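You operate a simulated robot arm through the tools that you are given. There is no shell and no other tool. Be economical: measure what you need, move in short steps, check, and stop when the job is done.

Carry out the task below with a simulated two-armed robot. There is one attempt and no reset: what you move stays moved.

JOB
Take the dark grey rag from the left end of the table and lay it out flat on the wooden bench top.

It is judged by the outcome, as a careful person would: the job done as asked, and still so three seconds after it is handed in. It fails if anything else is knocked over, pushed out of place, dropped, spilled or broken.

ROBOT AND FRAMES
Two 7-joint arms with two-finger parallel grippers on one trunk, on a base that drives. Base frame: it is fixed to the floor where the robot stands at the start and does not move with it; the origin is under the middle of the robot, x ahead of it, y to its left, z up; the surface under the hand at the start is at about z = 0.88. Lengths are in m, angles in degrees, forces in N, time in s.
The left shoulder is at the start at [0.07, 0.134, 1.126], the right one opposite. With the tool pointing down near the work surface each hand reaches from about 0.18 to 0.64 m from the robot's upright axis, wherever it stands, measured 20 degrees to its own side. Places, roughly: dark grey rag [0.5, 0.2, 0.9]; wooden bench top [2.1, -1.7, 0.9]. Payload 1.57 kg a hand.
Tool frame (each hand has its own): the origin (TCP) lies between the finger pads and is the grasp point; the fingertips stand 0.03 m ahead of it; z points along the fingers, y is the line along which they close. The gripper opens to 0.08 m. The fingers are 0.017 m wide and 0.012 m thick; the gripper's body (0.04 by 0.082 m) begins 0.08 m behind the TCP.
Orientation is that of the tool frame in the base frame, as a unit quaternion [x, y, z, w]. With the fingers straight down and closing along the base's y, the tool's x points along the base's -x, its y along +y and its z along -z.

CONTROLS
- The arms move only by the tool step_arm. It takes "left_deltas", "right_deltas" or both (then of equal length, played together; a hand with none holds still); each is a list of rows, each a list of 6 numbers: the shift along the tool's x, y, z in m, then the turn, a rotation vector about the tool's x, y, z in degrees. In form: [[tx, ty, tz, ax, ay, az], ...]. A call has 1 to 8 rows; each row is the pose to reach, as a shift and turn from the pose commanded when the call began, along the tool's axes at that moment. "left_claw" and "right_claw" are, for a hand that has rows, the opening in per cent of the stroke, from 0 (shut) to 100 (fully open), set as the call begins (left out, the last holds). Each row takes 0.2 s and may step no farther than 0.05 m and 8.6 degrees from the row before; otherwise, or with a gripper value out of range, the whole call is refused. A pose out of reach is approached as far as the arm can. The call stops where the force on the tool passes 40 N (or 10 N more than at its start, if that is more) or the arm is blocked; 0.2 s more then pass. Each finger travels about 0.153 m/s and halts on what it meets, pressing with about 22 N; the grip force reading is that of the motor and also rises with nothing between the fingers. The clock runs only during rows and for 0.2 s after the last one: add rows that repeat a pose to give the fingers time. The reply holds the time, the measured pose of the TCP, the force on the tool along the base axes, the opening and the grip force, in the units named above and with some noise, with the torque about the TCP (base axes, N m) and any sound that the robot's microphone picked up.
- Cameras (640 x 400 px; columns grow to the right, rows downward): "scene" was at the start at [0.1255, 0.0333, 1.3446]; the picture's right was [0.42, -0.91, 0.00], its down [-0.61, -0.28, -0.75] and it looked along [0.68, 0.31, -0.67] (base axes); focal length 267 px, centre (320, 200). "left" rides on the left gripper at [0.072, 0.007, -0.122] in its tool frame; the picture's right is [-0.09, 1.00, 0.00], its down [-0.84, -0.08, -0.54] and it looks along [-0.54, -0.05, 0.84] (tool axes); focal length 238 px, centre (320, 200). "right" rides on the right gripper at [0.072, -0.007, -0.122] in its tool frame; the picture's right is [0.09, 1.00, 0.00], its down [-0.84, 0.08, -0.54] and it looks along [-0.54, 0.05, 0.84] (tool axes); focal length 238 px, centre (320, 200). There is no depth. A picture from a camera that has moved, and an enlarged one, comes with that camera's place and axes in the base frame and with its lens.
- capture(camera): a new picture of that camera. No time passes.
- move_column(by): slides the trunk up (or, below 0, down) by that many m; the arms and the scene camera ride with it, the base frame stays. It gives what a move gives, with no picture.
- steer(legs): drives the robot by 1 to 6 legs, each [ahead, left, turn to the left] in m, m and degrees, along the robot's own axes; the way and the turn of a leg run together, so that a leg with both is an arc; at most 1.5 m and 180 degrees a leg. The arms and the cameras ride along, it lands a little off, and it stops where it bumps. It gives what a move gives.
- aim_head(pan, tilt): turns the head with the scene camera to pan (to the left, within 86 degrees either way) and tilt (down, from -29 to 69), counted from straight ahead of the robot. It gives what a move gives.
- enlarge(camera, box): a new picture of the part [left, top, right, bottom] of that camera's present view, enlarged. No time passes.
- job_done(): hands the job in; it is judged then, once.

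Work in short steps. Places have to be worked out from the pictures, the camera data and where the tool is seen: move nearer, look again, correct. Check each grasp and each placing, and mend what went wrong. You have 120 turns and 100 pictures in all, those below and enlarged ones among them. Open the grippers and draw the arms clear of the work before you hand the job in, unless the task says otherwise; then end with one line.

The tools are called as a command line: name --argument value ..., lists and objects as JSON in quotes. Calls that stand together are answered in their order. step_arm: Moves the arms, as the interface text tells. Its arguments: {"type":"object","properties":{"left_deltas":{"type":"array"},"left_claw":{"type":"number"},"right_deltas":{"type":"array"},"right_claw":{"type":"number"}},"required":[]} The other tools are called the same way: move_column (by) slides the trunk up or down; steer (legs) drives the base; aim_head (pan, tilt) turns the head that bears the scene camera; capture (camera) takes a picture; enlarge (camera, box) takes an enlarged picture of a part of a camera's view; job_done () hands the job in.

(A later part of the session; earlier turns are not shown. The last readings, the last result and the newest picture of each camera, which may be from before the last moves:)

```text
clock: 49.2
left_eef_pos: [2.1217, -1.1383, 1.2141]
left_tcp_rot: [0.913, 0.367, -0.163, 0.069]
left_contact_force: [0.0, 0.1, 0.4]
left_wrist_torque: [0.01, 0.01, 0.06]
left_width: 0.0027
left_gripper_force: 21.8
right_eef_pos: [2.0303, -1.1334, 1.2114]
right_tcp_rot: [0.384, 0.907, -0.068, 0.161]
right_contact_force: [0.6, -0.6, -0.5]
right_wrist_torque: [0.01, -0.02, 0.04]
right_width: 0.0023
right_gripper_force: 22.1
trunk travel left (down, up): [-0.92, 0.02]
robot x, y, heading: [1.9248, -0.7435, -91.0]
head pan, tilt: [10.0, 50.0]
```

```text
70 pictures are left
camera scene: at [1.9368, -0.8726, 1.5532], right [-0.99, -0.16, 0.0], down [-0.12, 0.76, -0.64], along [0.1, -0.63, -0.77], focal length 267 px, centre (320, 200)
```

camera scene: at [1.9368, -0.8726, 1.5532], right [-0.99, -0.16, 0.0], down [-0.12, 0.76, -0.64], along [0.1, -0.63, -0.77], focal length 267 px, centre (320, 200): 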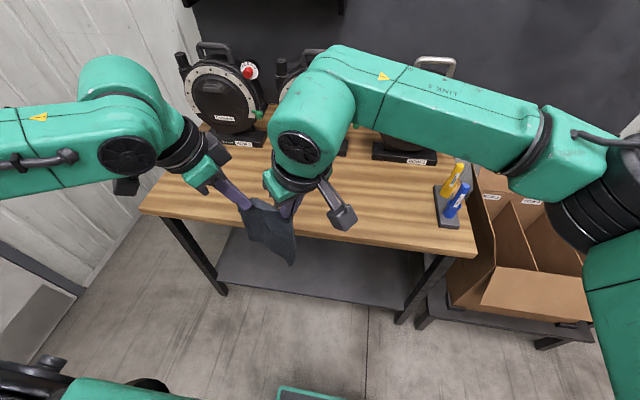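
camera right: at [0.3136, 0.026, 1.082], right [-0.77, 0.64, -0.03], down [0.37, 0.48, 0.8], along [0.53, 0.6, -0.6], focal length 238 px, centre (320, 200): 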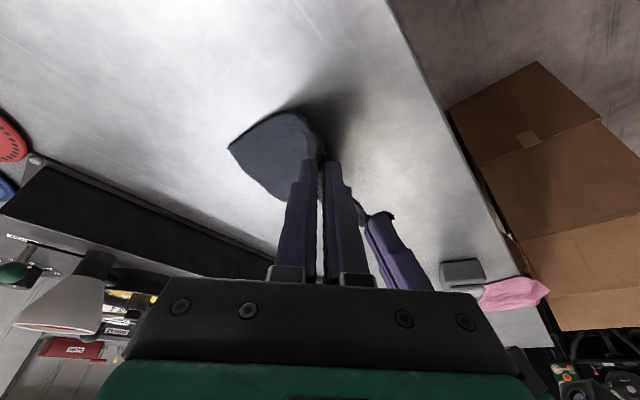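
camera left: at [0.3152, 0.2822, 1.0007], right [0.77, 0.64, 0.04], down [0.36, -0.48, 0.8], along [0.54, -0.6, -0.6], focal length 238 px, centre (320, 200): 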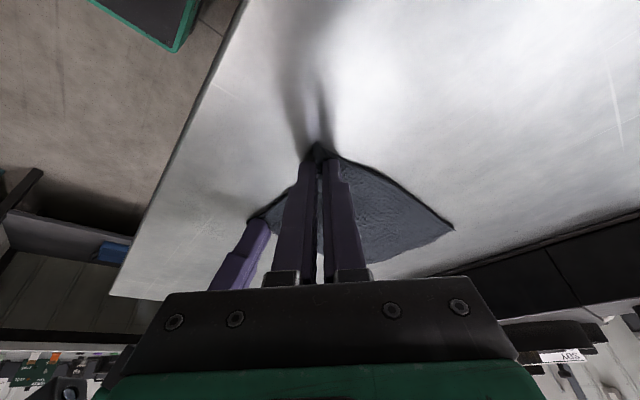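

The bench's front edge is at y≈−1.28, reels' bases start at y≈−1.63, so I'll lay the rag from about y −1.34 to −1.53 at x≈2.03–2.12. I drive ahead 0.24 m.

steer --legs '[[0.24, 0, 0]]'

step_arm --left_deltas '[[-0.0199, 0.0212, 0.0073, 0, 0, 0], [-0.0398, 0.0424, 0.0145, 0, 0, 0], [-0.0598, 0.0636, 0.0218, 0, 0, 0], [-0.0797, 0.0848, 0.029, 0, 0, 0], [-0.0996, 0.106, 0.0363, 0, 0, 0]]' --right_deltas '[[-0.0199, -0.0212, 0.0073, 0, 0, 0], [-0.0398, -0.0424, 0.0145, 0, 0, 0], [-0.0598, -0.0636, 0.0218, 0, 0, 0], [-0.0797, -0.0848, 0.029, 0, 0, 0], [-0.0996, -0.106, 0.0363, 0, 0, 0]]'

capture --camera "scene"

```text
clock: 50.9
left_eef_pos: [2.1168, -1.3733, 1.2156]
left_tcp_rot: [0.913, 0.367, -0.163, 0.069]
left_contact_force: [0.4, -0.2, -0.4]
left_wrist_torque: [-0.02, -0.02, 0.04]
left_width: 0.0025
left_gripper_force: 22.0
right_eef_pos: [2.0251, -1.3694, 1.2128]
right_tcp_rot: [0.383, 0.906, -0.07, 0.163]
right_contact_force: [1.0, 0.5, 0.3]
right_wrist_torque: [-0.04, 0.03, 0.07]
right_width: 0.0023
right_gripper_force: 21.8
trunk travel left (down, up): [-0.92, 0.02]
robot x, y, heading: [1.9256, -0.9824, -90.7]
head pan, tilt: [10.0, 50.0]
```

```text
clock: 52.1
left_eef_pos: [2.1126, -1.5297, 1.2145]
left_tcp_rot: [0.913, 0.368, -0.163, 0.068]
left_contact_force: [-1.1, 0.4, 0.2]
left_wrist_torque: [-0.01, 0.03, 0.02]
left_width: 0.0026
left_gripper_force: 22.2
right_eef_pos: [2.0229, -1.5044, 1.2106]
right_tcp_rot: [0.384, 0.907, -0.067, 0.162]
right_contact_force: [-0.5, 0.4, -0.2]
right_wrist_torque: [0.0, 0.0, 0.05]
right_width: 0.0022
right_gripper_force: 21.4
right hand out of reach, approached as far as the arm can: row 5
trunk travel left (down, up): [-0.92, 0.02]
robot x, y, heading: [1.9229, -0.9838, -90.8]
head pan, tilt: [10.0, 50.0]
```

```text
69 pictures are left
camera scene: at [1.9323, -1.1143, 1.5529], right [-0.99, -0.16, 0.0], down [-0.12, 0.76, -0.64], along [0.1, -0.63, -0.77], focal length 267 px, centre (320, 200)
```

scene: 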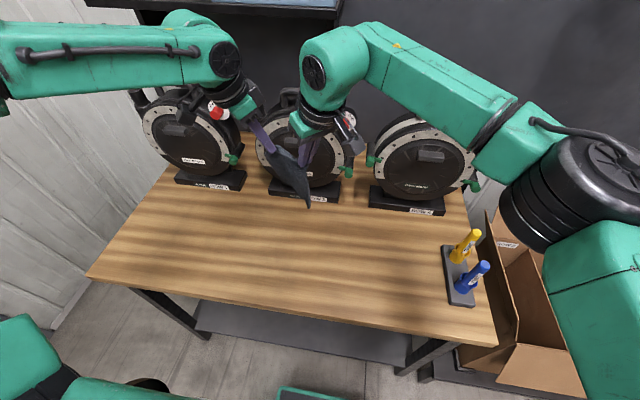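

The right arm reaches its limit at y≈−1.505; that is enough. I even up the left hand and lower the trunk 0.08 m, then view the rag's hem.

step_arm --left_deltas '[[0.016, -0.017, -0.0058, 0, 0, 0]]'

move_column --by -0.08

aim_head --pan 15 --tilt 45

capture --camera "scene"

capture --camera "left"

```text
clock: 52.5
left_eef_pos: [2.115, -1.4991, 1.2171]
left_tcp_rot: [0.913, 0.369, -0.163, 0.069]
left_contact_force: [-0.5, 0.5, -0.1]
left_wrist_torque: [-0.02, -0.01, 0.05]
left_width: 0.0028
left_gripper_force: 22.0
right_eef_pos: [2.0236, -1.4995, 1.2116]
right_tcp_rot: [0.384, 0.907, -0.069, 0.161]
right_contact_force: [1.2, -0.3, -1.1]
right_wrist_torque: [-0.03, 0.05, 0.09]
right_width: 0.0026
right_gripper_force: 22.4
trunk travel left (down, up): [-0.92, 0.02]
robot x, y, heading: [1.9249, -0.9814, -90.7]
head pan, tilt: [10.0, 50.0]
```

```text
clock: 53.7
left_eef_pos: [2.1138, -1.5012, 1.1356]
left_tcp_rot: [0.913, 0.369, -0.163, 0.069]
left_contact_force: [0.6, 0.2, 0.1]
left_wrist_torque: [0.03, 0.01, 0.04]
left_width: 0.0026
left_gripper_force: 21.8
right_eef_pos: [2.0243, -1.501, 1.1313]
right_tcp_rot: [0.385, 0.906, -0.068, 0.161]
right_contact_force: [-0.4, 0.1, -0.4]
right_wrist_torque: [0.02, -0.01, 0.04]
right_width: 0.0023
right_gripper_force: 22.2
trunk travel left (down, up): [-0.84, 0.1]
robot x, y, heading: [1.9245, -0.9851, -91.2]
head pan, tilt: [10.0, 50.0]
```

```text
clock: 54.4
left_eef_pos: [2.1139, -1.5014, 1.1362]
left_tcp_rot: [0.912, 0.369, -0.163, 0.068]
left_contact_force: [-0.4, -0.3, 0.4]
left_wrist_torque: [0.01, -0.01, 0.04]
left_width: 0.0028
left_gripper_force: 22.2
right_eef_pos: [2.0225, -1.5012, 1.1309]
right_tcp_rot: [0.384, 0.907, -0.069, 0.161]
right_contact_force: [-0.2, -0.4, -0.4]
right_wrist_torque: [-0.01, 0.0, 0.04]
right_width: 0.0022
right_gripper_force: 22.1
trunk travel left (down, up): [-0.84, 0.1]
robot x, y, heading: [1.9168, -0.9856, -91.1]
head pan, tilt: [15.0, 45.0]
```

```text
68 pictures are left
camera scene: at [1.9405, -1.1146, 1.48], right [-0.97, -0.24, 0.0], down [-0.17, 0.69, -0.71], along [0.17, -0.69, -0.71], focal length 267 px, centre (320, 200)
```

scene: 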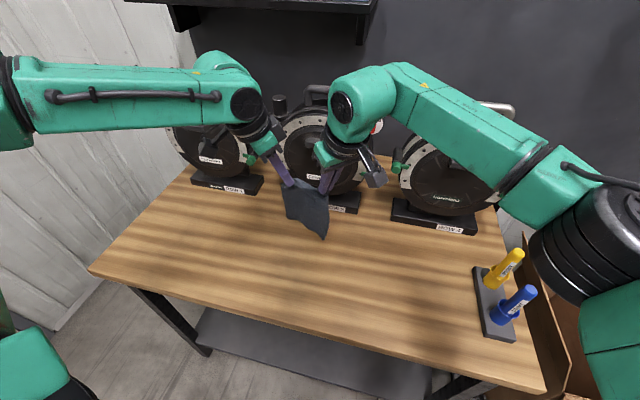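

```text
67 pictures are left
camera left: at [2.1978, -1.4296, 1.2243], right [0.63, -0.78, 0.04], down [-0.48, -0.36, 0.8], along [-0.61, -0.52, -0.6], focal length 238 px, centre (320, 200)
```

left: 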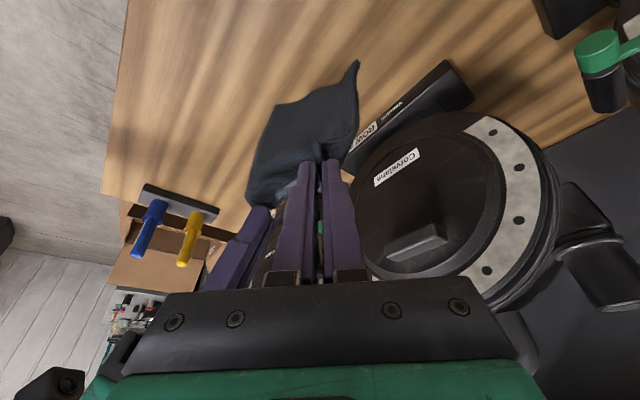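

The hem is a few cm above the bench. I lower 0.04 m more and check for first contact.

move_column --by -0.04

enlarge --camera "scene" --box '[200, 80, 420, 260]'

capture --camera "left"

capture --camera "right"

```text
clock: 55.2
left_eef_pos: [2.1138, -1.5014, 1.0951]
left_tcp_rot: [0.913, 0.368, -0.163, 0.069]
left_contact_force: [-0.6, -1.0, 0.3]
left_wrist_torque: [0.01, 0.01, 0.05]
left_width: 0.0027
left_gripper_force: 21.6
right_eef_pos: [2.0228, -1.5024, 1.0909]
right_tcp_rot: [0.383, 0.907, -0.069, 0.163]
right_contact_force: [0.2, -0.3, 0.4]
right_wrist_torque: [-0.01, 0.04, 0.05]
right_width: 0.0025
right_gripper_force: 22.1
trunk travel left (down, up): [-0.8, 0.14]
robot x, y, heading: [1.9255, -0.986, -90.7]
head pan, tilt: [15.0, 45.0]
```

```text
2.22 times, centred on (310, 170) of scene
camera zoom: at [1.9404, -1.1145, 1.44], right [-0.97, -0.24, 0.0], down [-0.17, 0.69, -0.71], along [0.17, -0.69, -0.71], focal length 593 px, centre (342, 267)
```

zoom: 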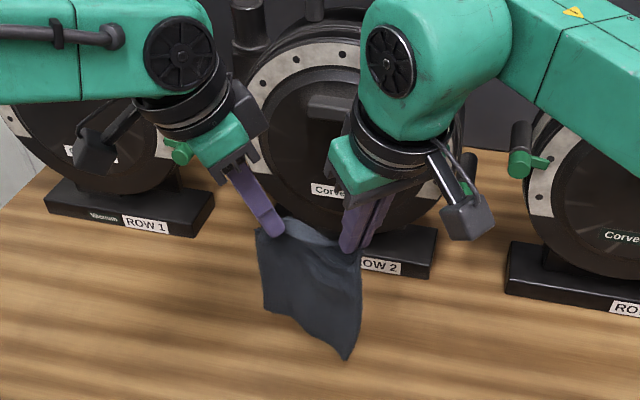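

```text
65 pictures are left
camera left: at [2.1976, -1.4295, 1.1844], right [0.63, -0.78, 0.04], down [-0.49, -0.36, 0.8], along [-0.61, -0.52, -0.6], focal length 238 px, centre (320, 200)
```

left: 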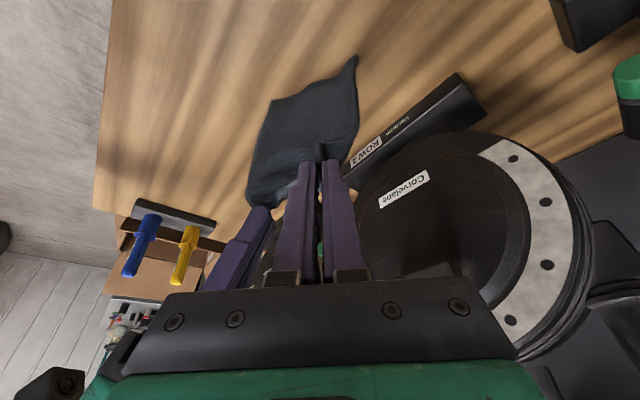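

```text
64 pictures are left
camera right: at [1.9413, -1.4286, 1.1814], right [0.66, 0.76, -0.03], down [0.47, -0.38, 0.8], along [0.59, -0.54, -0.6], focal length 238 px, centre (320, 200)
```

right: 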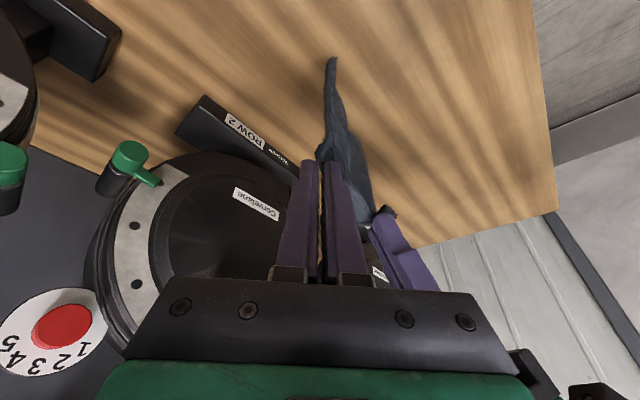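

The hem is about 1–2 cm above the bench. To gain forward reach I shift both hands 7 cm to the robot's right, where the right arm has more room, then 3 cm forward.

step_arm --left_deltas '[[-0.0232, -0.0247, 0.0085, 0, 0, 0], [-0.0465, -0.0495, 0.0169, 0, 0, 0], [-0.0565, -0.0389, 0.0206, 0, 0, 0], [-0.0664, -0.0283, 0.0242, 0, 0, 0]]' --right_deltas '[[0.0232, -0.0247, -0.0085, 0, 0, 0], [0.0465, -0.0495, -0.0169, 0, 0, 0], [0.0365, -0.0601, -0.0133, 0, 0, 0], [0.0266, -0.0707, -0.0097, 0, 0, 0]]'

capture --camera "scene"

```text
clock: 56.2
left_eef_pos: [2.0453, -1.5329, 1.095]
left_tcp_rot: [0.913, 0.369, -0.163, 0.068]
left_contact_force: [-3.0, 1.6, -1.1]
left_wrist_torque: [0.05, 0.11, 0.01]
left_width: 0.0026
left_gripper_force: 22.3
right_eef_pos: [1.9541, -1.501, 1.0895]
right_tcp_rot: [0.384, 0.906, -0.068, 0.163]
right_contact_force: [3.7, -1.4, 1.0]
right_wrist_torque: [-0.06, -0.1, 0.05]
right_width: 0.0021
right_gripper_force: 22.1
right hand out of reach, approached as far as the arm can: row 3, 4
trunk travel left (down, up): [-0.8, 0.14]
robot x, y, heading: [1.9229, -0.9816, -91.2]
head pan, tilt: [15.0, 45.0]
```

```text
63 pictures are left
camera scene: at [1.9405, -1.1163, 1.4399], right [-0.97, -0.24, 0.0], down [-0.17, 0.69, -0.71], along [0.17, -0.68, -0.71], focal length 267 px, centre (320, 200)
```

scene: 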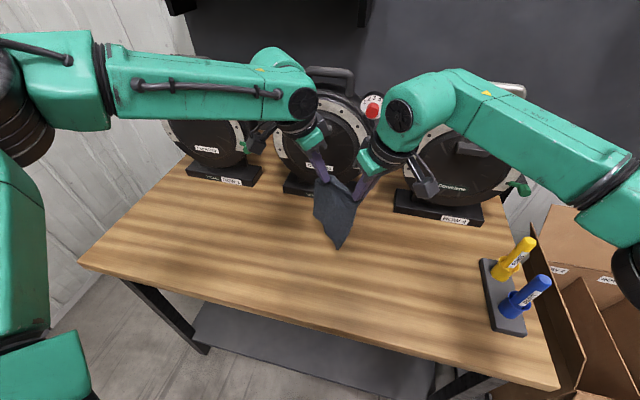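

The right arm is at its limit again, so I even up the left, then begin laying: hands moving back toward the robot while lowering, so the hem lands far and the rag unrolls toward me.

step_arm --left_deltas '[[0.0199, -0.0212, -0.0073, 0, 0, 0], [0.0199, -0.0212, -0.0073, 0, 0, 0]]'

step_arm --left_deltas '[[0.0118, -0.0071, 0.0117, 0, 0, 0], [0.0269, -0.0177, 0.0222, 0, 0, 0], [0.0453, -0.0318, 0.0314, 0, 0, 0], [0.0637, -0.046, 0.0407, 0, 0, 0]]' --right_deltas '[[0.0118, 0.0071, 0.0117, 0, 0, 0], [0.0269, 0.0177, 0.0222, 0, 0, 0], [0.0453, 0.0318, 0.0314, 0, 0, 0], [0.0637, 0.046, 0.0407, 0, 0, 0]]'

enlarge --camera "scene" --box '[200, 100, 440, 300]'

capture --camera "left"

```text
clock: 56.8
left_eef_pos: [2.0458, -1.5016, 1.0954]
left_tcp_rot: [0.913, 0.368, -0.163, 0.068]
left_contact_force: [-1.0, -0.7, 0.1]
left_wrist_torque: [0.0, -0.03, 0.03]
left_width: 0.0027
left_gripper_force: 21.9
right_eef_pos: [1.9519, -1.5005, 1.0887]
right_tcp_rot: [0.384, 0.906, -0.068, 0.162]
right_contact_force: [-0.3, 0.1, 0.9]
right_wrist_torque: [0.01, 0.0, 0.02]
right_width: 0.0022
right_gripper_force: 22.0
trunk travel left (down, up): [-0.8, 0.14]
robot x, y, heading: [1.9215, -0.9841, -90.9]
head pan, tilt: [15.0, 45.0]
```

```text
clock: 57.8
left_eef_pos: [2.0451, -1.4338, 1.0353]
left_tcp_rot: [0.912, 0.368, -0.165, 0.068]
left_contact_force: [-0.3, 0.1, 0.0]
left_wrist_torque: [-0.01, 0.04, 0.07]
left_width: 0.0027
left_gripper_force: 21.8
right_eef_pos: [1.9562, -1.4337, 1.0312]
right_tcp_rot: [0.384, 0.907, -0.069, 0.162]
right_contact_force: [0.5, -0.3, -0.9]
right_wrist_torque: [-0.02, -0.03, 0.02]
right_width: 0.0021
right_gripper_force: 22.1
trunk travel left (down, up): [-0.8, 0.14]
robot x, y, heading: [1.9235, -0.9823, -90.9]
head pan, tilt: [15.0, 45.0]
```

```text
2.00 times, centred on (320, 200) of scene
camera zoom: at [1.9409, -1.1133, 1.4402], right [-0.97, -0.24, 0.0], down [-0.17, 0.69, -0.71], along [0.17, -0.69, -0.71], focal length 534 px, centre (320, 200)
```

zoom: 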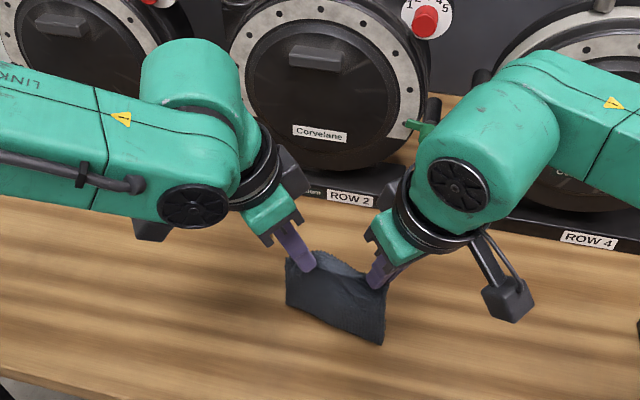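

```text
61 pictures are left
camera left: at [2.13, -1.3621, 1.1239], right [0.63, -0.78, 0.04], down [-0.48, -0.35, 0.8], along [-0.61, -0.52, -0.6], focal length 238 px, centre (320, 200)
```

left: 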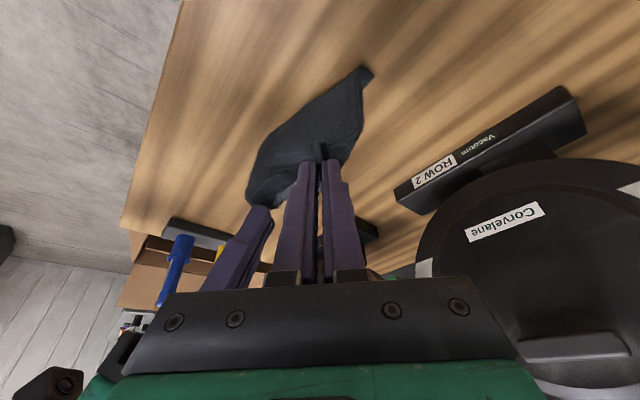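

The hem was reached too early: the bench is nearer z≈0.88 and the hem hangs closer than I want. I go back up and forward, then come straight down to plant the hem at y≈−1.50.

step_arm --left_deltas '[[-0.0137, 0, -0.0376, 0, 0, 0], [-0.0363, 0.024, -0.0294, 0, 0, 0], [-0.0575, 0.0467, -0.0217, 0, 0, 0], [-0.0575, 0.0467, -0.0217, 0, 0, 0], [-0.0506, 0.0467, -0.003, 0, 0, 0], [-0.0438, 0.0467, 0.0159, 0, 0, 0], [-0.0438, 0.0467, 0.0159, 0, 0, 0]]' --right_deltas '[[-0.0137, 0, -0.0376, 0, 0, 0], [-0.0363, -0.024, -0.0294, 0, 0, 0], [-0.0575, -0.0467, -0.0217, 0, 0, 0], [-0.0575, -0.0467, -0.0217, 0, 0, 0], [-0.0506, -0.0467, -0.003, 0, 0, 0], [-0.0438, -0.0467, 0.0159, 0, 0, 0], [-0.0438, -0.0467, 0.0159, 0, 0, 0]]'

enlarge --camera "scene" --box '[200, 100, 440, 300]'

capture --camera "left"

```text
clock: 59.4
left_eef_pos: [2.0465, -1.4989, 1.0369]
left_tcp_rot: [0.913, 0.368, -0.163, 0.068]
left_contact_force: [0.0, 0.5, 0.0]
left_wrist_torque: [-0.02, 0.0, 0.09]
left_width: 0.0028
left_gripper_force: 22.1
right_eef_pos: [1.9528, -1.5001, 1.0306]
right_tcp_rot: [0.384, 0.906, -0.069, 0.162]
right_contact_force: [0.3, -0.3, 0.4]
right_wrist_torque: [-0.01, -0.01, 0.06]
right_width: 0.0024
right_gripper_force: 21.9
trunk travel left (down, up): [-0.8, 0.14]
robot x, y, heading: [1.9221, -0.9859, -90.8]
head pan, tilt: [15.0, 45.0]
```

```text
2.00 times, centred on (320, 200) of scene
camera zoom: at [1.9406, -1.1131, 1.4402], right [-0.97, -0.24, 0.0], down [-0.17, 0.69, -0.71], along [0.17, -0.69, -0.71], focal length 534 px, centre (320, 200)
```

zoom: 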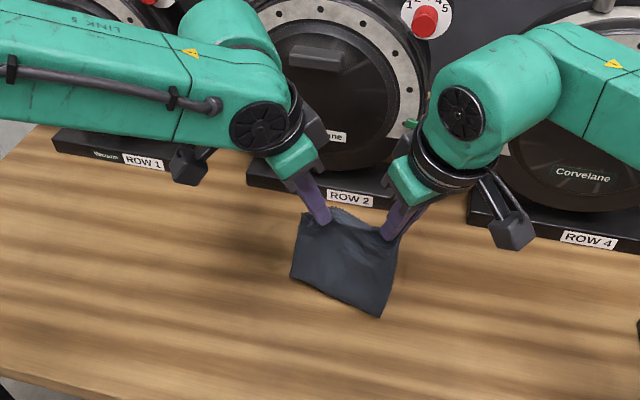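

```text
59 pictures are left
camera left: at [2.1285, -1.4274, 1.125], right [0.63, -0.78, 0.04], down [-0.48, -0.35, 0.8], along [-0.61, -0.52, -0.6], focal length 238 px, centre (320, 200)
```

left: 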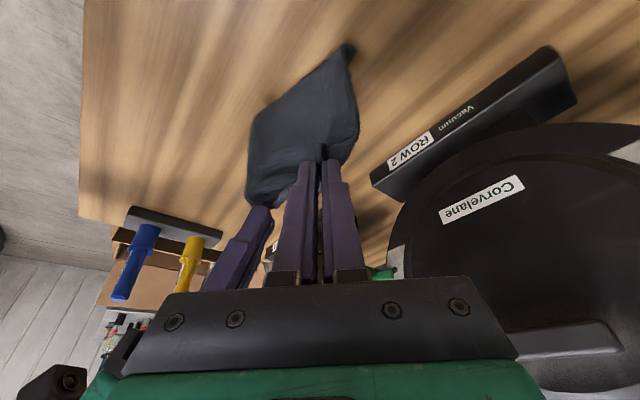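

The hem now rests at y≈−1.48…−1.51 on a bench at z≈0.88 (both cameras agree). I now arc back and down, keeping the cloth nearly taut.

step_arm --left_deltas '[[0.0207, -0.0177, 0.0052, 0, 0, 0], [0.0421, -0.0354, 0.0123, 0, 0, 0], [0.0595, -0.0495, 0.0188, 0, 0, 0], [0.0739, -0.0601, 0.0274, 0, 0, 0]]' --right_deltas '[[0.0207, 0.0177, 0.0052, 0, 0, 0], [0.0421, 0.0354, 0.0123, 0, 0, 0], [0.0595, 0.0495, 0.0188, 0, 0, 0], [0.0739, 0.0601, 0.0274, 0, 0, 0]]'

enlarge --camera "scene" --box '[200, 100, 440, 300]'

capture --camera "left"

```text
clock: 60.4
left_eef_pos: [2.046, -1.4143, 0.9848]
left_tcp_rot: [0.913, 0.367, -0.163, 0.068]
left_contact_force: [0.2, 0.9, 0.5]
left_wrist_torque: [0.0, 0.0, 0.05]
left_width: 0.0029
left_gripper_force: 22.0
right_eef_pos: [1.9533, -1.4162, 0.9792]
right_tcp_rot: [0.385, 0.906, -0.069, 0.162]
right_contact_force: [0.1, -0.1, 0.2]
right_wrist_torque: [0.0, 0.0, 0.03]
right_width: 0.0021
right_gripper_force: 21.9
trunk travel left (down, up): [-0.8, 0.14]
robot x, y, heading: [1.9224, -0.9843, -91.0]
head pan, tilt: [15.0, 45.0]
```

```text
2.00 times, centred on (320, 200) of scene
camera zoom: at [1.9406, -1.1143, 1.4401], right [-0.97, -0.24, 0.0], down [-0.17, 0.69, -0.71], along [0.17, -0.69, -0.71], focal length 534 px, centre (320, 200)
```

zoom: 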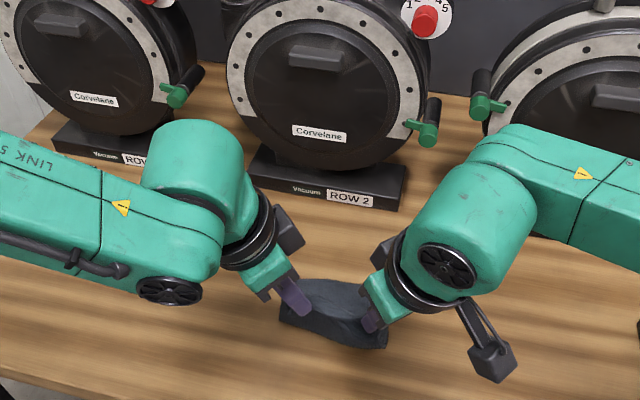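

```text
57 pictures are left
camera left: at [2.1297, -1.3434, 1.073], right [0.63, -0.78, 0.04], down [-0.49, -0.35, 0.8], along [-0.61, -0.52, -0.6], focal length 238 px, centre (320, 200)
```

left: 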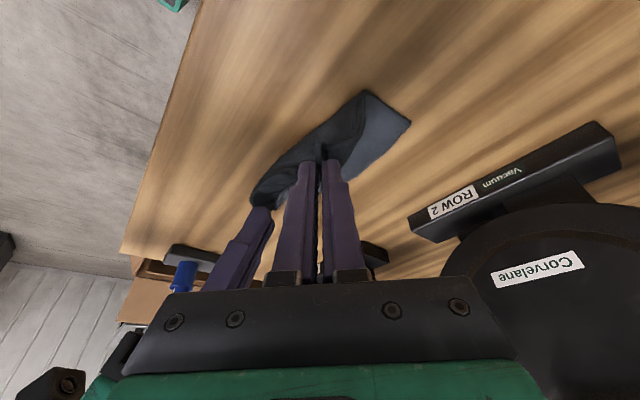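

The far part already lies on the bench with its hem at y≈−1.50, bending up to the fingers. I continue back and down to nearly touching.

step_arm --left_deltas '[[0.0234, -0.0177, 0.0128, 0, 0, 0], [0.0436, -0.0318, 0.0267, 0, 0, 0], [0.0587, -0.0424, 0.0372, 0, 0, 0], [0.067, -0.0481, 0.0437, 0, 0, 0]]' --right_deltas '[[0.0234, 0.0177, 0.0128, 0, 0, 0], [0.0436, 0.0318, 0.0267, 0, 0, 0], [0.0587, 0.0424, 0.0372, 0, 0, 0], [0.067, 0.0481, 0.0437, 0, 0, 0]]'

enlarge --camera "scene" --box '[200, 140, 440, 340]'

capture --camera "left"

capture --camera "right"

```text
clock: 61.4
left_eef_pos: [2.0476, -1.3492, 0.9192]
left_tcp_rot: [0.913, 0.369, -0.163, 0.068]
left_contact_force: [-0.4, 0.1, 0.3]
left_wrist_torque: [0.0, -0.02, 0.02]
left_width: 0.0028
left_gripper_force: 21.9
right_eef_pos: [1.9563, -1.3473, 0.9133]
right_tcp_rot: [0.384, 0.907, -0.069, 0.162]
right_contact_force: [0.0, 0.0, 0.6]
right_wrist_torque: [-0.02, 0.01, 0.05]
right_width: 0.0026
right_gripper_force: 22.5
trunk travel left (down, up): [-0.8, 0.14]
robot x, y, heading: [1.9229, -0.9856, -91.1]
head pan, tilt: [15.0, 45.0]
```

```text
2.00 times, centred on (320, 240) of scene
camera zoom: at [1.9407, -1.1144, 1.4401], right [-0.97, -0.24, 0.0], down [-0.17, 0.69, -0.71], along [0.17, -0.69, -0.71], focal length 534 px, centre (320, 120)
```

zoom: 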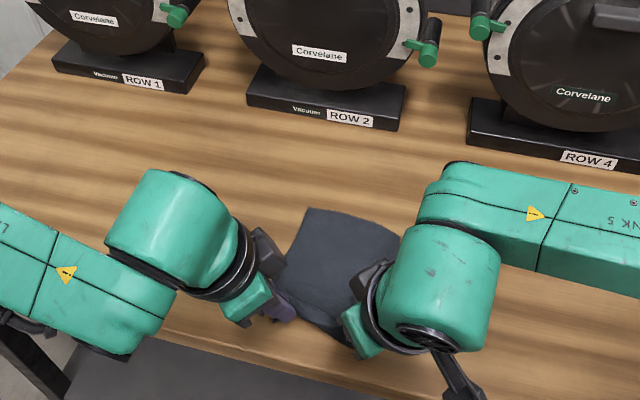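

```text
55 pictures are left
camera left: at [2.1302, -1.2771, 1.008], right [0.63, -0.78, 0.04], down [-0.48, -0.36, 0.8], along [-0.61, -0.52, -0.6], focal length 238 px, centre (320, 200)
```

left: 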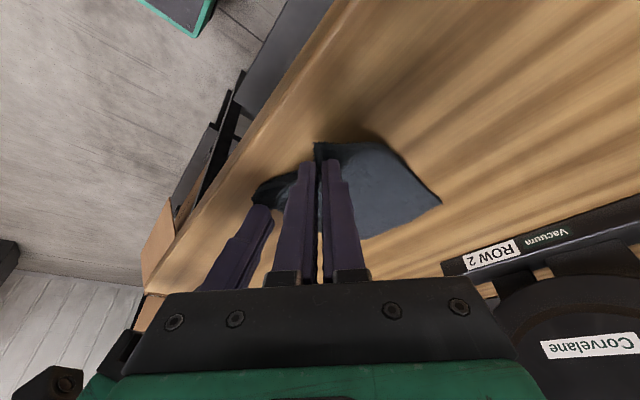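

```text
54 pictures are left
camera right: at [1.8748, -1.2752, 1.0047], right [0.66, 0.75, -0.03], down [0.47, -0.38, 0.8], along [0.59, -0.54, -0.6], focal length 238 px, centre (320, 200)
```

right: 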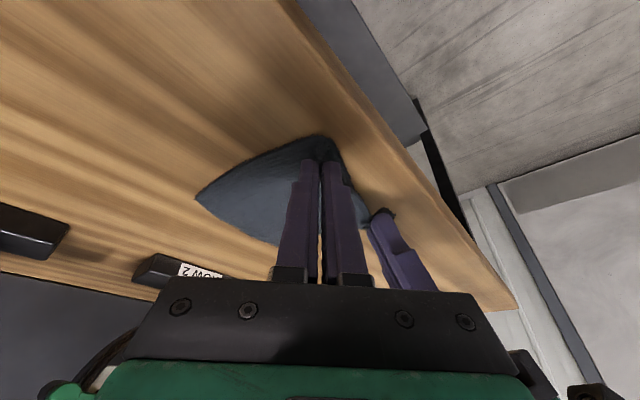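

The rag lies almost flat. I pull 12 mm toward me and spread the hands slightly to take out slack, then open the jaws partly.

step_arm --left_deltas '[[0.007, -0.0014, -0.001, 0, 0, 0], [0.0143, -0.0028, -0.002, 0, 0, 0], [0.0143, -0.0028, -0.002, 0, 0, 0]]' --right_deltas '[[0.007, 0.0014, -0.001, 0, 0, 0], [0.0143, 0.0028, -0.002, 0, 0, 0], [0.0143, 0.0028, -0.002, 0, 0, 0]]'

step_arm --left_deltas '[[0, 0, 0, 0, 0, 0], [0, 0, 0, 0, 0, 0], [0, 0, 0, 0, 0, 0]]' --right_deltas '[[0, 0, 0, 0, 0, 0], [0, 0, 0, 0, 0, 0], [0, 0, 0, 0, 0, 0]]' --left_claw 40 --right_claw 40

capture --camera "left"

capture --camera "right"

```text
clock: 62.2
left_eef_pos: [2.0546, -1.3379, 0.9169]
left_tcp_rot: [0.913, 0.367, -0.165, 0.067]
left_contact_force: [-12.5, 2.0, -1.5]
left_wrist_torque: [0.08, 0.41, -0.08]
left_width: 0.0026
left_gripper_force: 22.3
right_eef_pos: [1.9486, -1.3358, 0.9106]
right_tcp_rot: [0.383, 0.906, -0.068, 0.164]
right_contact_force: [12.4, -1.8, 0.2]
right_wrist_torque: [-0.07, -0.41, 0.07]
right_width: 0.0024
right_gripper_force: 22.1
trunk travel left (down, up): [-0.8, 0.14]
robot x, y, heading: [1.9197, -0.9815, -91.0]
head pan, tilt: [15.0, 45.0]
```

```text
clock: 63.0
left_eef_pos: [2.0544, -1.3383, 0.9176]
left_tcp_rot: [0.912, 0.369, -0.163, 0.069]
left_contact_force: [-0.4, -1.0, 0.3]
left_wrist_torque: [0.01, 0.0, -0.03]
left_width: 0.0319
left_gripper_force: 0.1
right_eef_pos: [1.9472, -1.3358, 0.9114]
right_tcp_rot: [0.384, 0.906, -0.068, 0.161]
right_contact_force: [0.3, -0.3, -0.4]
right_wrist_torque: [-0.01, 0.0, 0.01]
right_width: 0.0321
right_gripper_force: 0.1
trunk travel left (down, up): [-0.8, 0.14]
robot x, y, heading: [1.9222, -0.9786, -91.2]
head pan, tilt: [15.0, 45.0]
```

```text
53 pictures are left
camera left: at [2.1389, -1.2664, 1.0056], right [0.63, -0.78, 0.04], down [-0.48, -0.36, 0.8], along [-0.61, -0.52, -0.6], focal length 238 px, centre (320, 200)
```

left: 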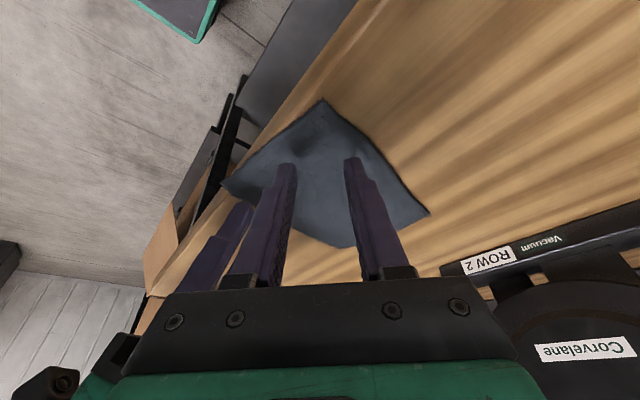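

```text
52 pictures are left
camera right: at [1.8665, -1.2627, 1.0016], right [0.66, 0.75, -0.03], down [0.47, -0.38, 0.8], along [0.59, -0.54, -0.6], focal length 238 px, centre (320, 200)
```

right: 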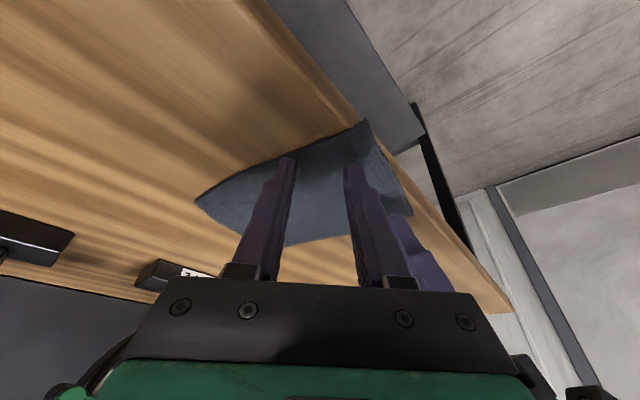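

Both corners released and the rag spread out. I raise both hands straight up and inspect.

step_arm --left_deltas '[[-0.0103, 0, -0.0282, 0, 0, 0], [-0.024, 0, -0.0658, 0, 0, 0], [-0.041, 0, -0.1128, 0, 0, 0], [-0.0513, 0, -0.141, 0, 0, 0]]' --right_deltas '[[-0.0103, 0, -0.0282, 0, 0, 0], [-0.024, 0, -0.0658, 0, 0, 0], [-0.041, 0, -0.1128, 0, 0, 0], [-0.0513, 0, -0.141, 0, 0, 0]]'

capture --camera "scene"

capture --camera "left"

```text
clock: 64.0
left_eef_pos: [2.0671, -1.3614, 0.9614]
left_tcp_rot: [0.913, 0.368, -0.164, 0.069]
left_contact_force: [0.1, 0.2, 0.0]
left_wrist_torque: [0.01, 0.01, 0.01]
left_width: 0.0319
left_gripper_force: 0.0
left hand out of reach, approached as far as the arm can: row 1, 2, 3, 4
right_eef_pos: [1.9466, -1.3336, 1.0593]
right_tcp_rot: [0.384, 0.907, -0.067, 0.161]
right_contact_force: [-0.6, 0.0, 0.3]
right_wrist_torque: [-0.01, 0.0, -0.03]
right_width: 0.0319
right_gripper_force: 0.0
trunk travel left (down, up): [-0.8, 0.14]
robot x, y, heading: [1.9236, -0.9817, -90.9]
head pan, tilt: [15.0, 45.0]
```

```text
51 pictures are left
camera scene: at [1.9396, -1.1144, 1.4401], right [-0.97, -0.24, 0.0], down [-0.17, 0.69, -0.71], along [0.17, -0.69, -0.71], focal length 267 px, centre (320, 200)
```

scene: 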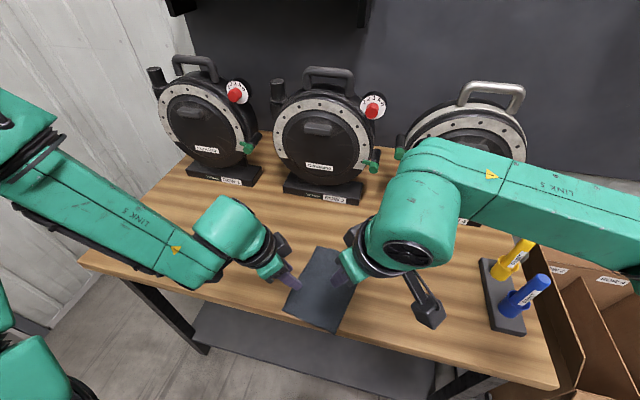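

```text
50 pictures are left
camera left: at [2.151, -1.2889, 1.0492], right [0.63, -0.78, 0.04], down [-0.48, -0.35, 0.8], along [-0.61, -0.52, -0.6], focal length 238 px, centre (320, 200)
```

left: 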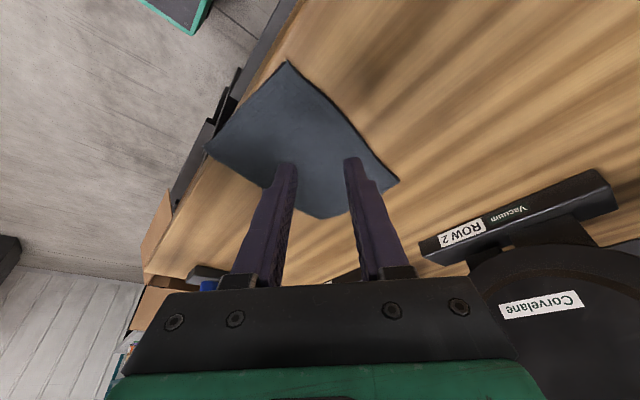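

The rag looks flat. The left arm can't rise further in that pose, so I raise the trunk and look at the rag from above.

move_column --by 0.13

aim_head --pan 8 --tilt 62

capture --camera "scene"

capture --camera "right"

```text
clock: 65.6
left_eef_pos: [2.0678, -1.3616, 1.0904]
left_tcp_rot: [0.913, 0.368, -0.163, 0.067]
left_contact_force: [-0.7, 0.0, -0.6]
left_wrist_torque: [0.04, 0.02, 0.01]
left_width: 0.0321
left_gripper_force: 0.0
right_eef_pos: [1.9471, -1.3351, 1.1906]
right_tcp_rot: [0.384, 0.907, -0.068, 0.162]
right_contact_force: [-0.3, -0.6, 0.8]
right_wrist_torque: [-0.06, 0.01, -0.01]
right_width: 0.032
right_gripper_force: 0.0
trunk travel left (down, up): [-0.93, 0.01]
robot x, y, heading: [1.9214, -0.9858, -91.0]
head pan, tilt: [15.0, 45.0]
```

```text
clock: 66.4
left_eef_pos: [2.0676, -1.3619, 1.0899]
left_tcp_rot: [0.913, 0.368, -0.164, 0.068]
left_contact_force: [-0.1, -0.6, 0.3]
left_wrist_torque: [0.01, 0.01, 0.01]
left_width: 0.0319
left_gripper_force: 0.1
right_eef_pos: [1.9471, -1.3339, 1.1907]
right_tcp_rot: [0.383, 0.907, -0.068, 0.162]
right_contact_force: [1.1, -0.1, -0.2]
right_wrist_torque: [0.01, -0.02, -0.03]
right_width: 0.0321
right_gripper_force: 0.0
trunk travel left (down, up): [-0.93, 0.01]
robot x, y, heading: [1.92, -0.9854, -90.8]
head pan, tilt: [8.0, 62.0]
```

```text
49 pictures are left
camera scene: at [1.9286, -1.0998, 1.5483], right [-0.99, -0.12, 0.0], down [-0.11, 0.88, -0.47], along [0.06, -0.47, -0.88], focal length 267 px, centre (320, 200)
```

scene: 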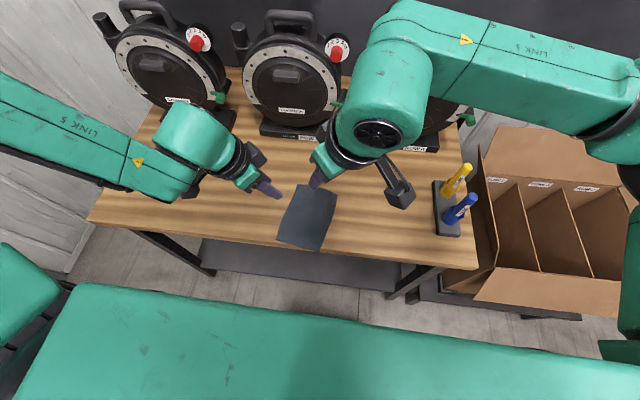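

```text
48 pictures are left
camera right: at [1.8657, -1.2621, 1.2807], right [0.66, 0.76, -0.03], down [0.47, -0.38, 0.8], along [0.59, -0.54, -0.6], focal length 238 px, centre (320, 200)
```

right: 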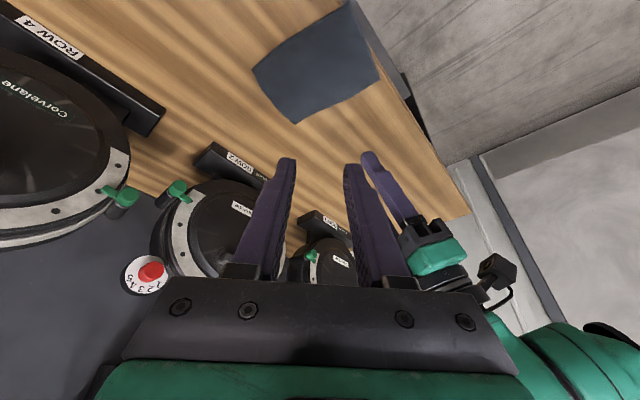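

enlarge --camera "scene" --box '[230, 160, 390, 270]'

```text
3.64 times, centred on (310, 215) of scene
camera zoom: at [1.9286, -1.0998, 1.5483], right [-0.99, -0.12, 0.0], down [-0.11, 0.88, -0.47], along [0.06, -0.47, -0.88], focal length 970 px, centre (356, 146)
```

zoom: 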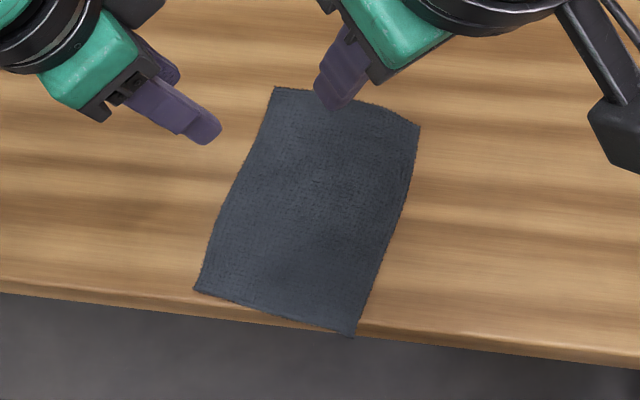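

The rag is flat, but its near-right corner hangs about 1.5 cm over the bench's front edge. I move the right hand aside and bring the closed left fingers above the far end of the rag to draw it 4–5 cm further in.

step_arm --right_deltas '[[0.0266, -0.0283, -0.0097, 0, 0, 0], [0.0531, -0.0566, -0.0193, 0, 0, 0], [0.0797, -0.0848, -0.029, 0, 0, 0]]'

step_arm --left_deltas '[[-0.0132, 0.0029, 0.0346, 0, 0, 0], [-0.0264, 0.0058, 0.0692, 0, 0, 0], [-0.0396, 0.0086, 0.1038, 0, 0, 0], [-0.0528, 0.0115, 0.1384, 0, 0, 0], [-0.066, 0.0144, 0.173, 0, 0, 0]]' --left_claw 30

capture --camera "left"

capture --camera "scene"

```text
clock: 67.2
left_eef_pos: [2.0675, -1.361, 1.0902]
left_tcp_rot: [0.913, 0.368, -0.164, 0.068]
left_contact_force: [-0.5, -0.5, -0.2]
left_wrist_torque: [-0.02, 0.02, -0.04]
left_width: 0.0319
left_gripper_force: 0.0
right_eef_pos: [1.8289, -1.3322, 1.1916]
right_tcp_rot: [0.384, 0.906, -0.069, 0.163]
right_contact_force: [1.1, 0.4, 0.3]
right_wrist_torque: [-0.02, -0.01, -0.03]
right_width: 0.032
right_gripper_force: 0.1
trunk travel left (down, up): [-0.93, 0.01]
robot x, y, heading: [1.9226, -0.9862, -90.8]
head pan, tilt: [8.0, 62.0]
```

```text
clock: 68.4
left_eef_pos: [2.0253, -1.4325, 1.0038]
left_tcp_rot: [0.913, 0.368, -0.165, 0.068]
left_contact_force: [0.2, 0.8, -0.2]
left_wrist_torque: [0.0, 0.0, 0.02]
left_width: 0.0241
left_gripper_force: 0.0
left hand out of reach, approached as far as the arm can: row 4, 5
right_eef_pos: [1.8298, -1.3319, 1.1919]
right_tcp_rot: [0.384, 0.907, -0.069, 0.162]
right_contact_force: [0.4, -0.6, -0.2]
right_wrist_torque: [0.01, 0.02, 0.0]
right_width: 0.0325
right_gripper_force: 0.0
trunk travel left (down, up): [-0.93, 0.01]
robot x, y, heading: [1.9183, -0.9829, -90.7]
head pan, tilt: [8.0, 62.0]
```

```text
46 pictures are left
camera left: at [2.1091, -1.3599, 1.0931], right [0.63, -0.78, 0.04], down [-0.48, -0.35, 0.8], along [-0.61, -0.52, -0.6], focal length 238 px, centre (320, 200)
```

left: 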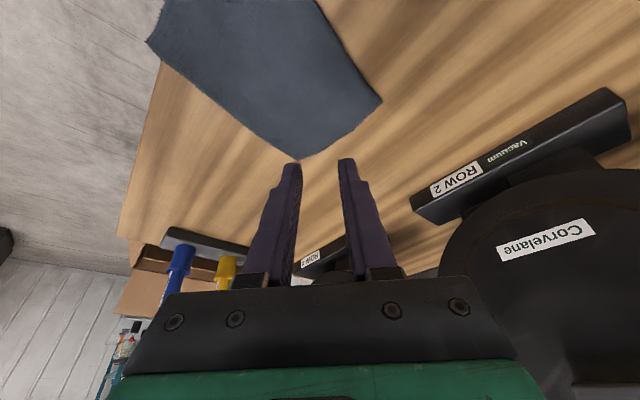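

```text
45 pictures are left
camera scene: at [1.9287, -1.0995, 1.5483], right [-0.99, -0.12, 0.0], down [-0.11, 0.88, -0.47], along [0.06, -0.47, -0.88], focal length 267 px, centre (320, 200)
```

scene: 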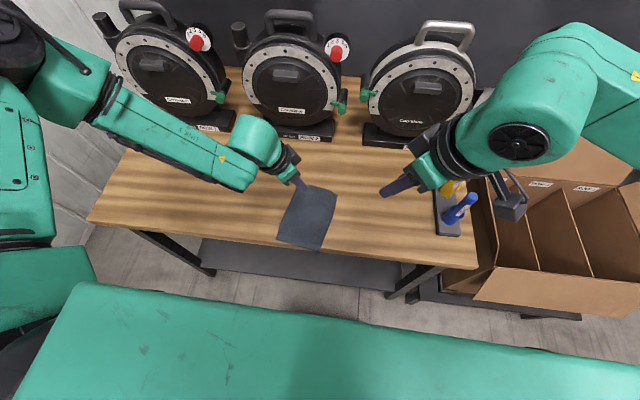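

The left arm needs the trunk lower here. I lower it 0.06 m, then place the closed left fingertips just above the far end of the rag.

move_column --by -0.06

step_arm --left_deltas '[[-0.0143, -0.0037, 0.018, 0, 0, 0], [-0.0286, -0.0074, 0.036, 0, 0, 0], [-0.0286, -0.0074, 0.036, 0, 0, 0]]' --left_claw 0

capture --camera "left"

enlarge --camera "scene" --box '[230, 140, 390, 250]'

```text
clock: 69.4
left_eef_pos: [2.0254, -1.4319, 0.9452]
left_tcp_rot: [0.912, 0.369, -0.165, 0.069]
left_contact_force: [0.9, 0.1, 0.1]
left_wrist_torque: [0.0, 0.0, 0.01]
left_width: 0.0237
left_gripper_force: 0.1
right_eef_pos: [1.8298, -1.3338, 1.1311]
right_tcp_rot: [0.383, 0.907, -0.068, 0.162]
right_contact_force: [0.5, 0.1, 0.5]
right_wrist_torque: [0.02, 0.02, 0.01]
right_width: 0.0319
right_gripper_force: 0.1
trunk travel left (down, up): [-0.87, 0.07]
robot x, y, heading: [1.9184, -0.9845, -90.8]
head pan, tilt: [8.0, 62.0]
```

```text
clock: 70.2
left_eef_pos: [2.0149, -1.439, 0.954]
left_tcp_rot: [0.913, 0.368, -0.164, 0.069]
left_contact_force: [-0.7, 0.5, -0.6]
left_wrist_torque: [0.04, 0.03, 0.02]
left_width: 0.0001
left_gripper_force: 21.7
left hand out of reach, approached as far as the arm can: row 1, 2, 3
right_eef_pos: [1.8307, -1.3339, 1.1317]
right_tcp_rot: [0.384, 0.906, -0.069, 0.162]
right_contact_force: [-0.8, 0.0, 0.2]
right_wrist_torque: [0.02, 0.0, 0.01]
right_width: 0.0319
right_gripper_force: 0.0
trunk travel left (down, up): [-0.87, 0.07]
robot x, y, heading: [1.9226, -0.9832, -90.7]
head pan, tilt: [8.0, 62.0]
```

```text
44 pictures are left
camera left: at [2.1002, -1.3658, 1.0428], right [0.63, -0.78, 0.04], down [-0.48, -0.35, 0.8], along [-0.61, -0.52, -0.6], focal length 238 px, centre (320, 200)
```

left: 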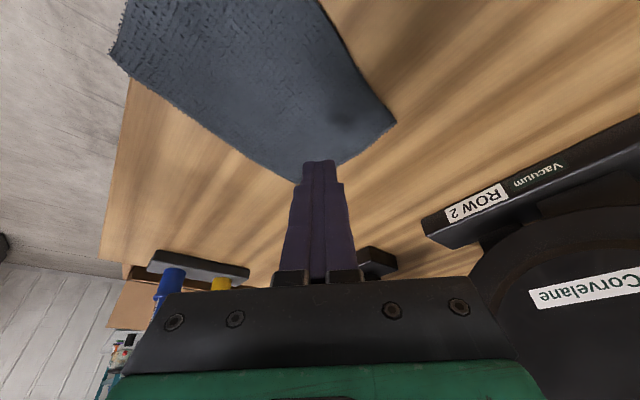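

```text
3.64 times, centred on (310, 195) of scene
camera zoom: at [1.9285, -1.0996, 1.4883], right [-0.99, -0.12, 0.0], down [-0.11, 0.88, -0.47], along [0.06, -0.47, -0.88], focal length 970 px, centre (356, 218)
```

zoom: 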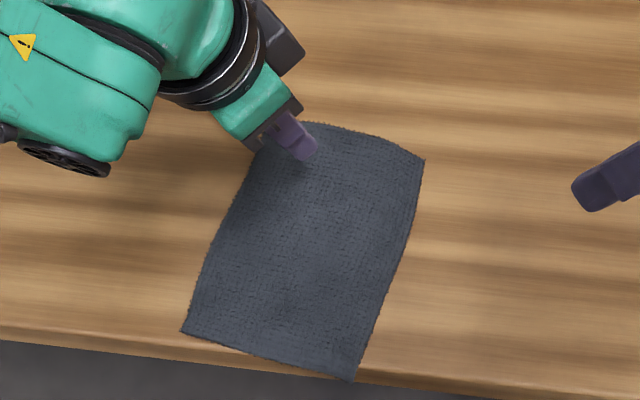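

The fingertips are over the cloth near its far end at (2.008, −1.446). I lower the trunk the remaining 3.5 cm to just above the cloth.

move_column --by -0.037

step_arm --left_deltas '[[0.0007, 0, 0.002, 0, 0, 0], [0.0014, 0, 0.004, 0, 0, 0], [0.002, 0, 0.0056, 0, 0, 0]]'

```text
clock: 71.0
left_eef_pos: [2.0175, -1.437, 0.9165]
left_tcp_rot: [0.913, 0.368, -0.164, 0.068]
left_contact_force: [0.1, 0.2, 0.2]
left_wrist_torque: [-0.01, -0.01, -0.01]
left_width: 0.0
left_gripper_force: 21.9
right_eef_pos: [1.8299, -1.3331, 1.0946]
right_tcp_rot: [0.384, 0.906, -0.069, 0.162]
right_contact_force: [-0.2, -0.4, -0.2]
right_wrist_torque: [-0.01, 0.01, 0.0]
right_width: 0.0319
right_gripper_force: 0.2
trunk travel left (down, up): [-0.833, 0.107]
robot x, y, heading: [1.9222, -0.9855, -91.1]
head pan, tilt: [8.0, 62.0]
```

```text
clock: 71.8
left_eef_pos: [2.0188, -1.4367, 0.9151]
left_tcp_rot: [0.913, 0.368, -0.164, 0.068]
left_contact_force: [-0.1, -0.2, 0.2]
left_wrist_torque: [-0.01, 0.01, 0.02]
left_width: 0.0003
left_gripper_force: 20.9
left hand out of reach, approached as far as the arm can: row 3
right_eef_pos: [1.8298, -1.3348, 1.0955]
right_tcp_rot: [0.384, 0.907, -0.068, 0.161]
right_contact_force: [-0.1, -0.4, -0.3]
right_wrist_torque: [-0.01, -0.01, 0.02]
right_width: 0.0318
right_gripper_force: 0.1
trunk travel left (down, up): [-0.833, 0.107]
robot x, y, heading: [1.9202, -0.9806, -91.0]
head pan, tilt: [8.0, 62.0]
```

The arm is at its limit again; I trade arm height for trunk height (arm up 4 cm, trunk down 4 cm) to regain freedom.

step_arm --left_deltas '[[-0.0068, 0, -0.0188, 0, 0, 0], [-0.0137, 0, -0.0376, 0, 0, 0]]'

move_column --by -0.04

step_arm --left_deltas '[[0.0007, 0, 0.002, 0, 0, 0], [0.0014, 0, 0.004, 0, 0, 0]]'

```text
clock: 72.4
left_eef_pos: [2.0185, -1.4351, 0.9569]
left_tcp_rot: [0.913, 0.368, -0.164, 0.069]
left_contact_force: [-0.4, 0.0, -0.6]
left_wrist_torque: [0.01, 0.0, 0.02]
left_width: 0.0001
left_gripper_force: 20.7
right_eef_pos: [1.8286, -1.333, 1.0944]
right_tcp_rot: [0.384, 0.906, -0.069, 0.162]
right_contact_force: [-1.3, -0.7, -0.5]
right_wrist_torque: [-0.01, 0.01, 0.01]
right_width: 0.0319
right_gripper_force: 0.1
trunk travel left (down, up): [-0.833, 0.107]
robot x, y, heading: [1.9266, -0.9826, -90.9]
head pan, tilt: [8.0, 62.0]
```

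```text
clock: 73.2
left_eef_pos: [2.0194, -1.4354, 0.9147]
left_tcp_rot: [0.913, 0.368, -0.164, 0.068]
left_contact_force: [-0.7, 0.3, 0.5]
left_wrist_torque: [-0.01, 0.03, -0.04]
left_width: 0.0
left_gripper_force: 21.4
right_eef_pos: [1.8295, -1.3338, 1.0542]
right_tcp_rot: [0.384, 0.906, -0.069, 0.162]
right_contact_force: [-0.4, 0.1, 0.2]
right_wrist_torque: [-0.01, -0.01, -0.03]
right_width: 0.032
right_gripper_force: 0.0
trunk travel left (down, up): [-0.793, 0.147]
robot x, y, heading: [1.9238, -0.9844, -90.9]
head pan, tilt: [8.0, 62.0]
```

```text
clock: 73.8
left_eef_pos: [2.0207, -1.4362, 0.91]
left_tcp_rot: [0.912, 0.369, -0.165, 0.068]
left_contact_force: [0.5, 0.1, -0.5]
left_wrist_torque: [0.0, -0.01, 0.0]
left_width: 0.0001
left_gripper_force: 21.4
right_eef_pos: [1.831, -1.3327, 1.0547]
right_tcp_rot: [0.384, 0.906, -0.068, 0.162]
right_contact_force: [-0.6, 1.0, -0.6]
right_wrist_torque: [-0.03, -0.02, 0.0]
right_width: 0.0321
right_gripper_force: 0.1
trunk travel left (down, up): [-0.793, 0.147]
robot x, y, heading: [1.9212, -0.9818, -90.9]
head pan, tilt: [8.0, 62.0]
```

Still no contact at TCP z 0.910; I press down a few mm further.

step_arm --left_deltas '[[0.0007, 0, 0.002, 0, 0, 0], [0.0012, 0, 0.0035, 0, 0, 0]]'

step_arm --left_deltas '[[0.0005, 0, 0.0015, 0, 0, 0], [0.001, 0, 0.003, 0, 0, 0]]'

```text
clock: 74.4
left_eef_pos: [2.0197, -1.4368, 0.908]
left_tcp_rot: [0.912, 0.368, -0.165, 0.069]
left_contact_force: [-0.7, 0.5, 0.7]
left_wrist_torque: [-0.04, -0.01, 0.01]
left_width: 0.0
left_gripper_force: 21.4
right_eef_pos: [1.8294, -1.3342, 1.0538]
right_tcp_rot: [0.384, 0.906, -0.069, 0.162]
right_contact_force: [-0.8, 0.4, -0.4]
right_wrist_torque: [-0.02, 0.03, -0.01]
right_width: 0.032
right_gripper_force: 0.0
trunk travel left (down, up): [-0.793, 0.147]
robot x, y, heading: [1.9225, -0.9862, -91.0]
head pan, tilt: [8.0, 62.0]
```

```text
clock: 75.0
left_eef_pos: [2.0193, -1.4369, 0.9052]
left_tcp_rot: [0.913, 0.368, -0.165, 0.068]
left_contact_force: [-0.5, 0.0, 1.3]
left_wrist_torque: [-0.03, 0.0, -0.02]
left_width: 0.0001
left_gripper_force: 21.3
right_eef_pos: [1.8297, -1.3339, 1.055]
right_tcp_rot: [0.384, 0.907, -0.068, 0.161]
right_contact_force: [0.5, -0.4, 0.3]
right_wrist_torque: [0.01, -0.01, -0.02]
right_width: 0.0319
right_gripper_force: 0.0
trunk travel left (down, up): [-0.793, 0.147]
robot x, y, heading: [1.9243, -0.9844, -91.4]
head pan, tilt: [8.0, 62.0]
```

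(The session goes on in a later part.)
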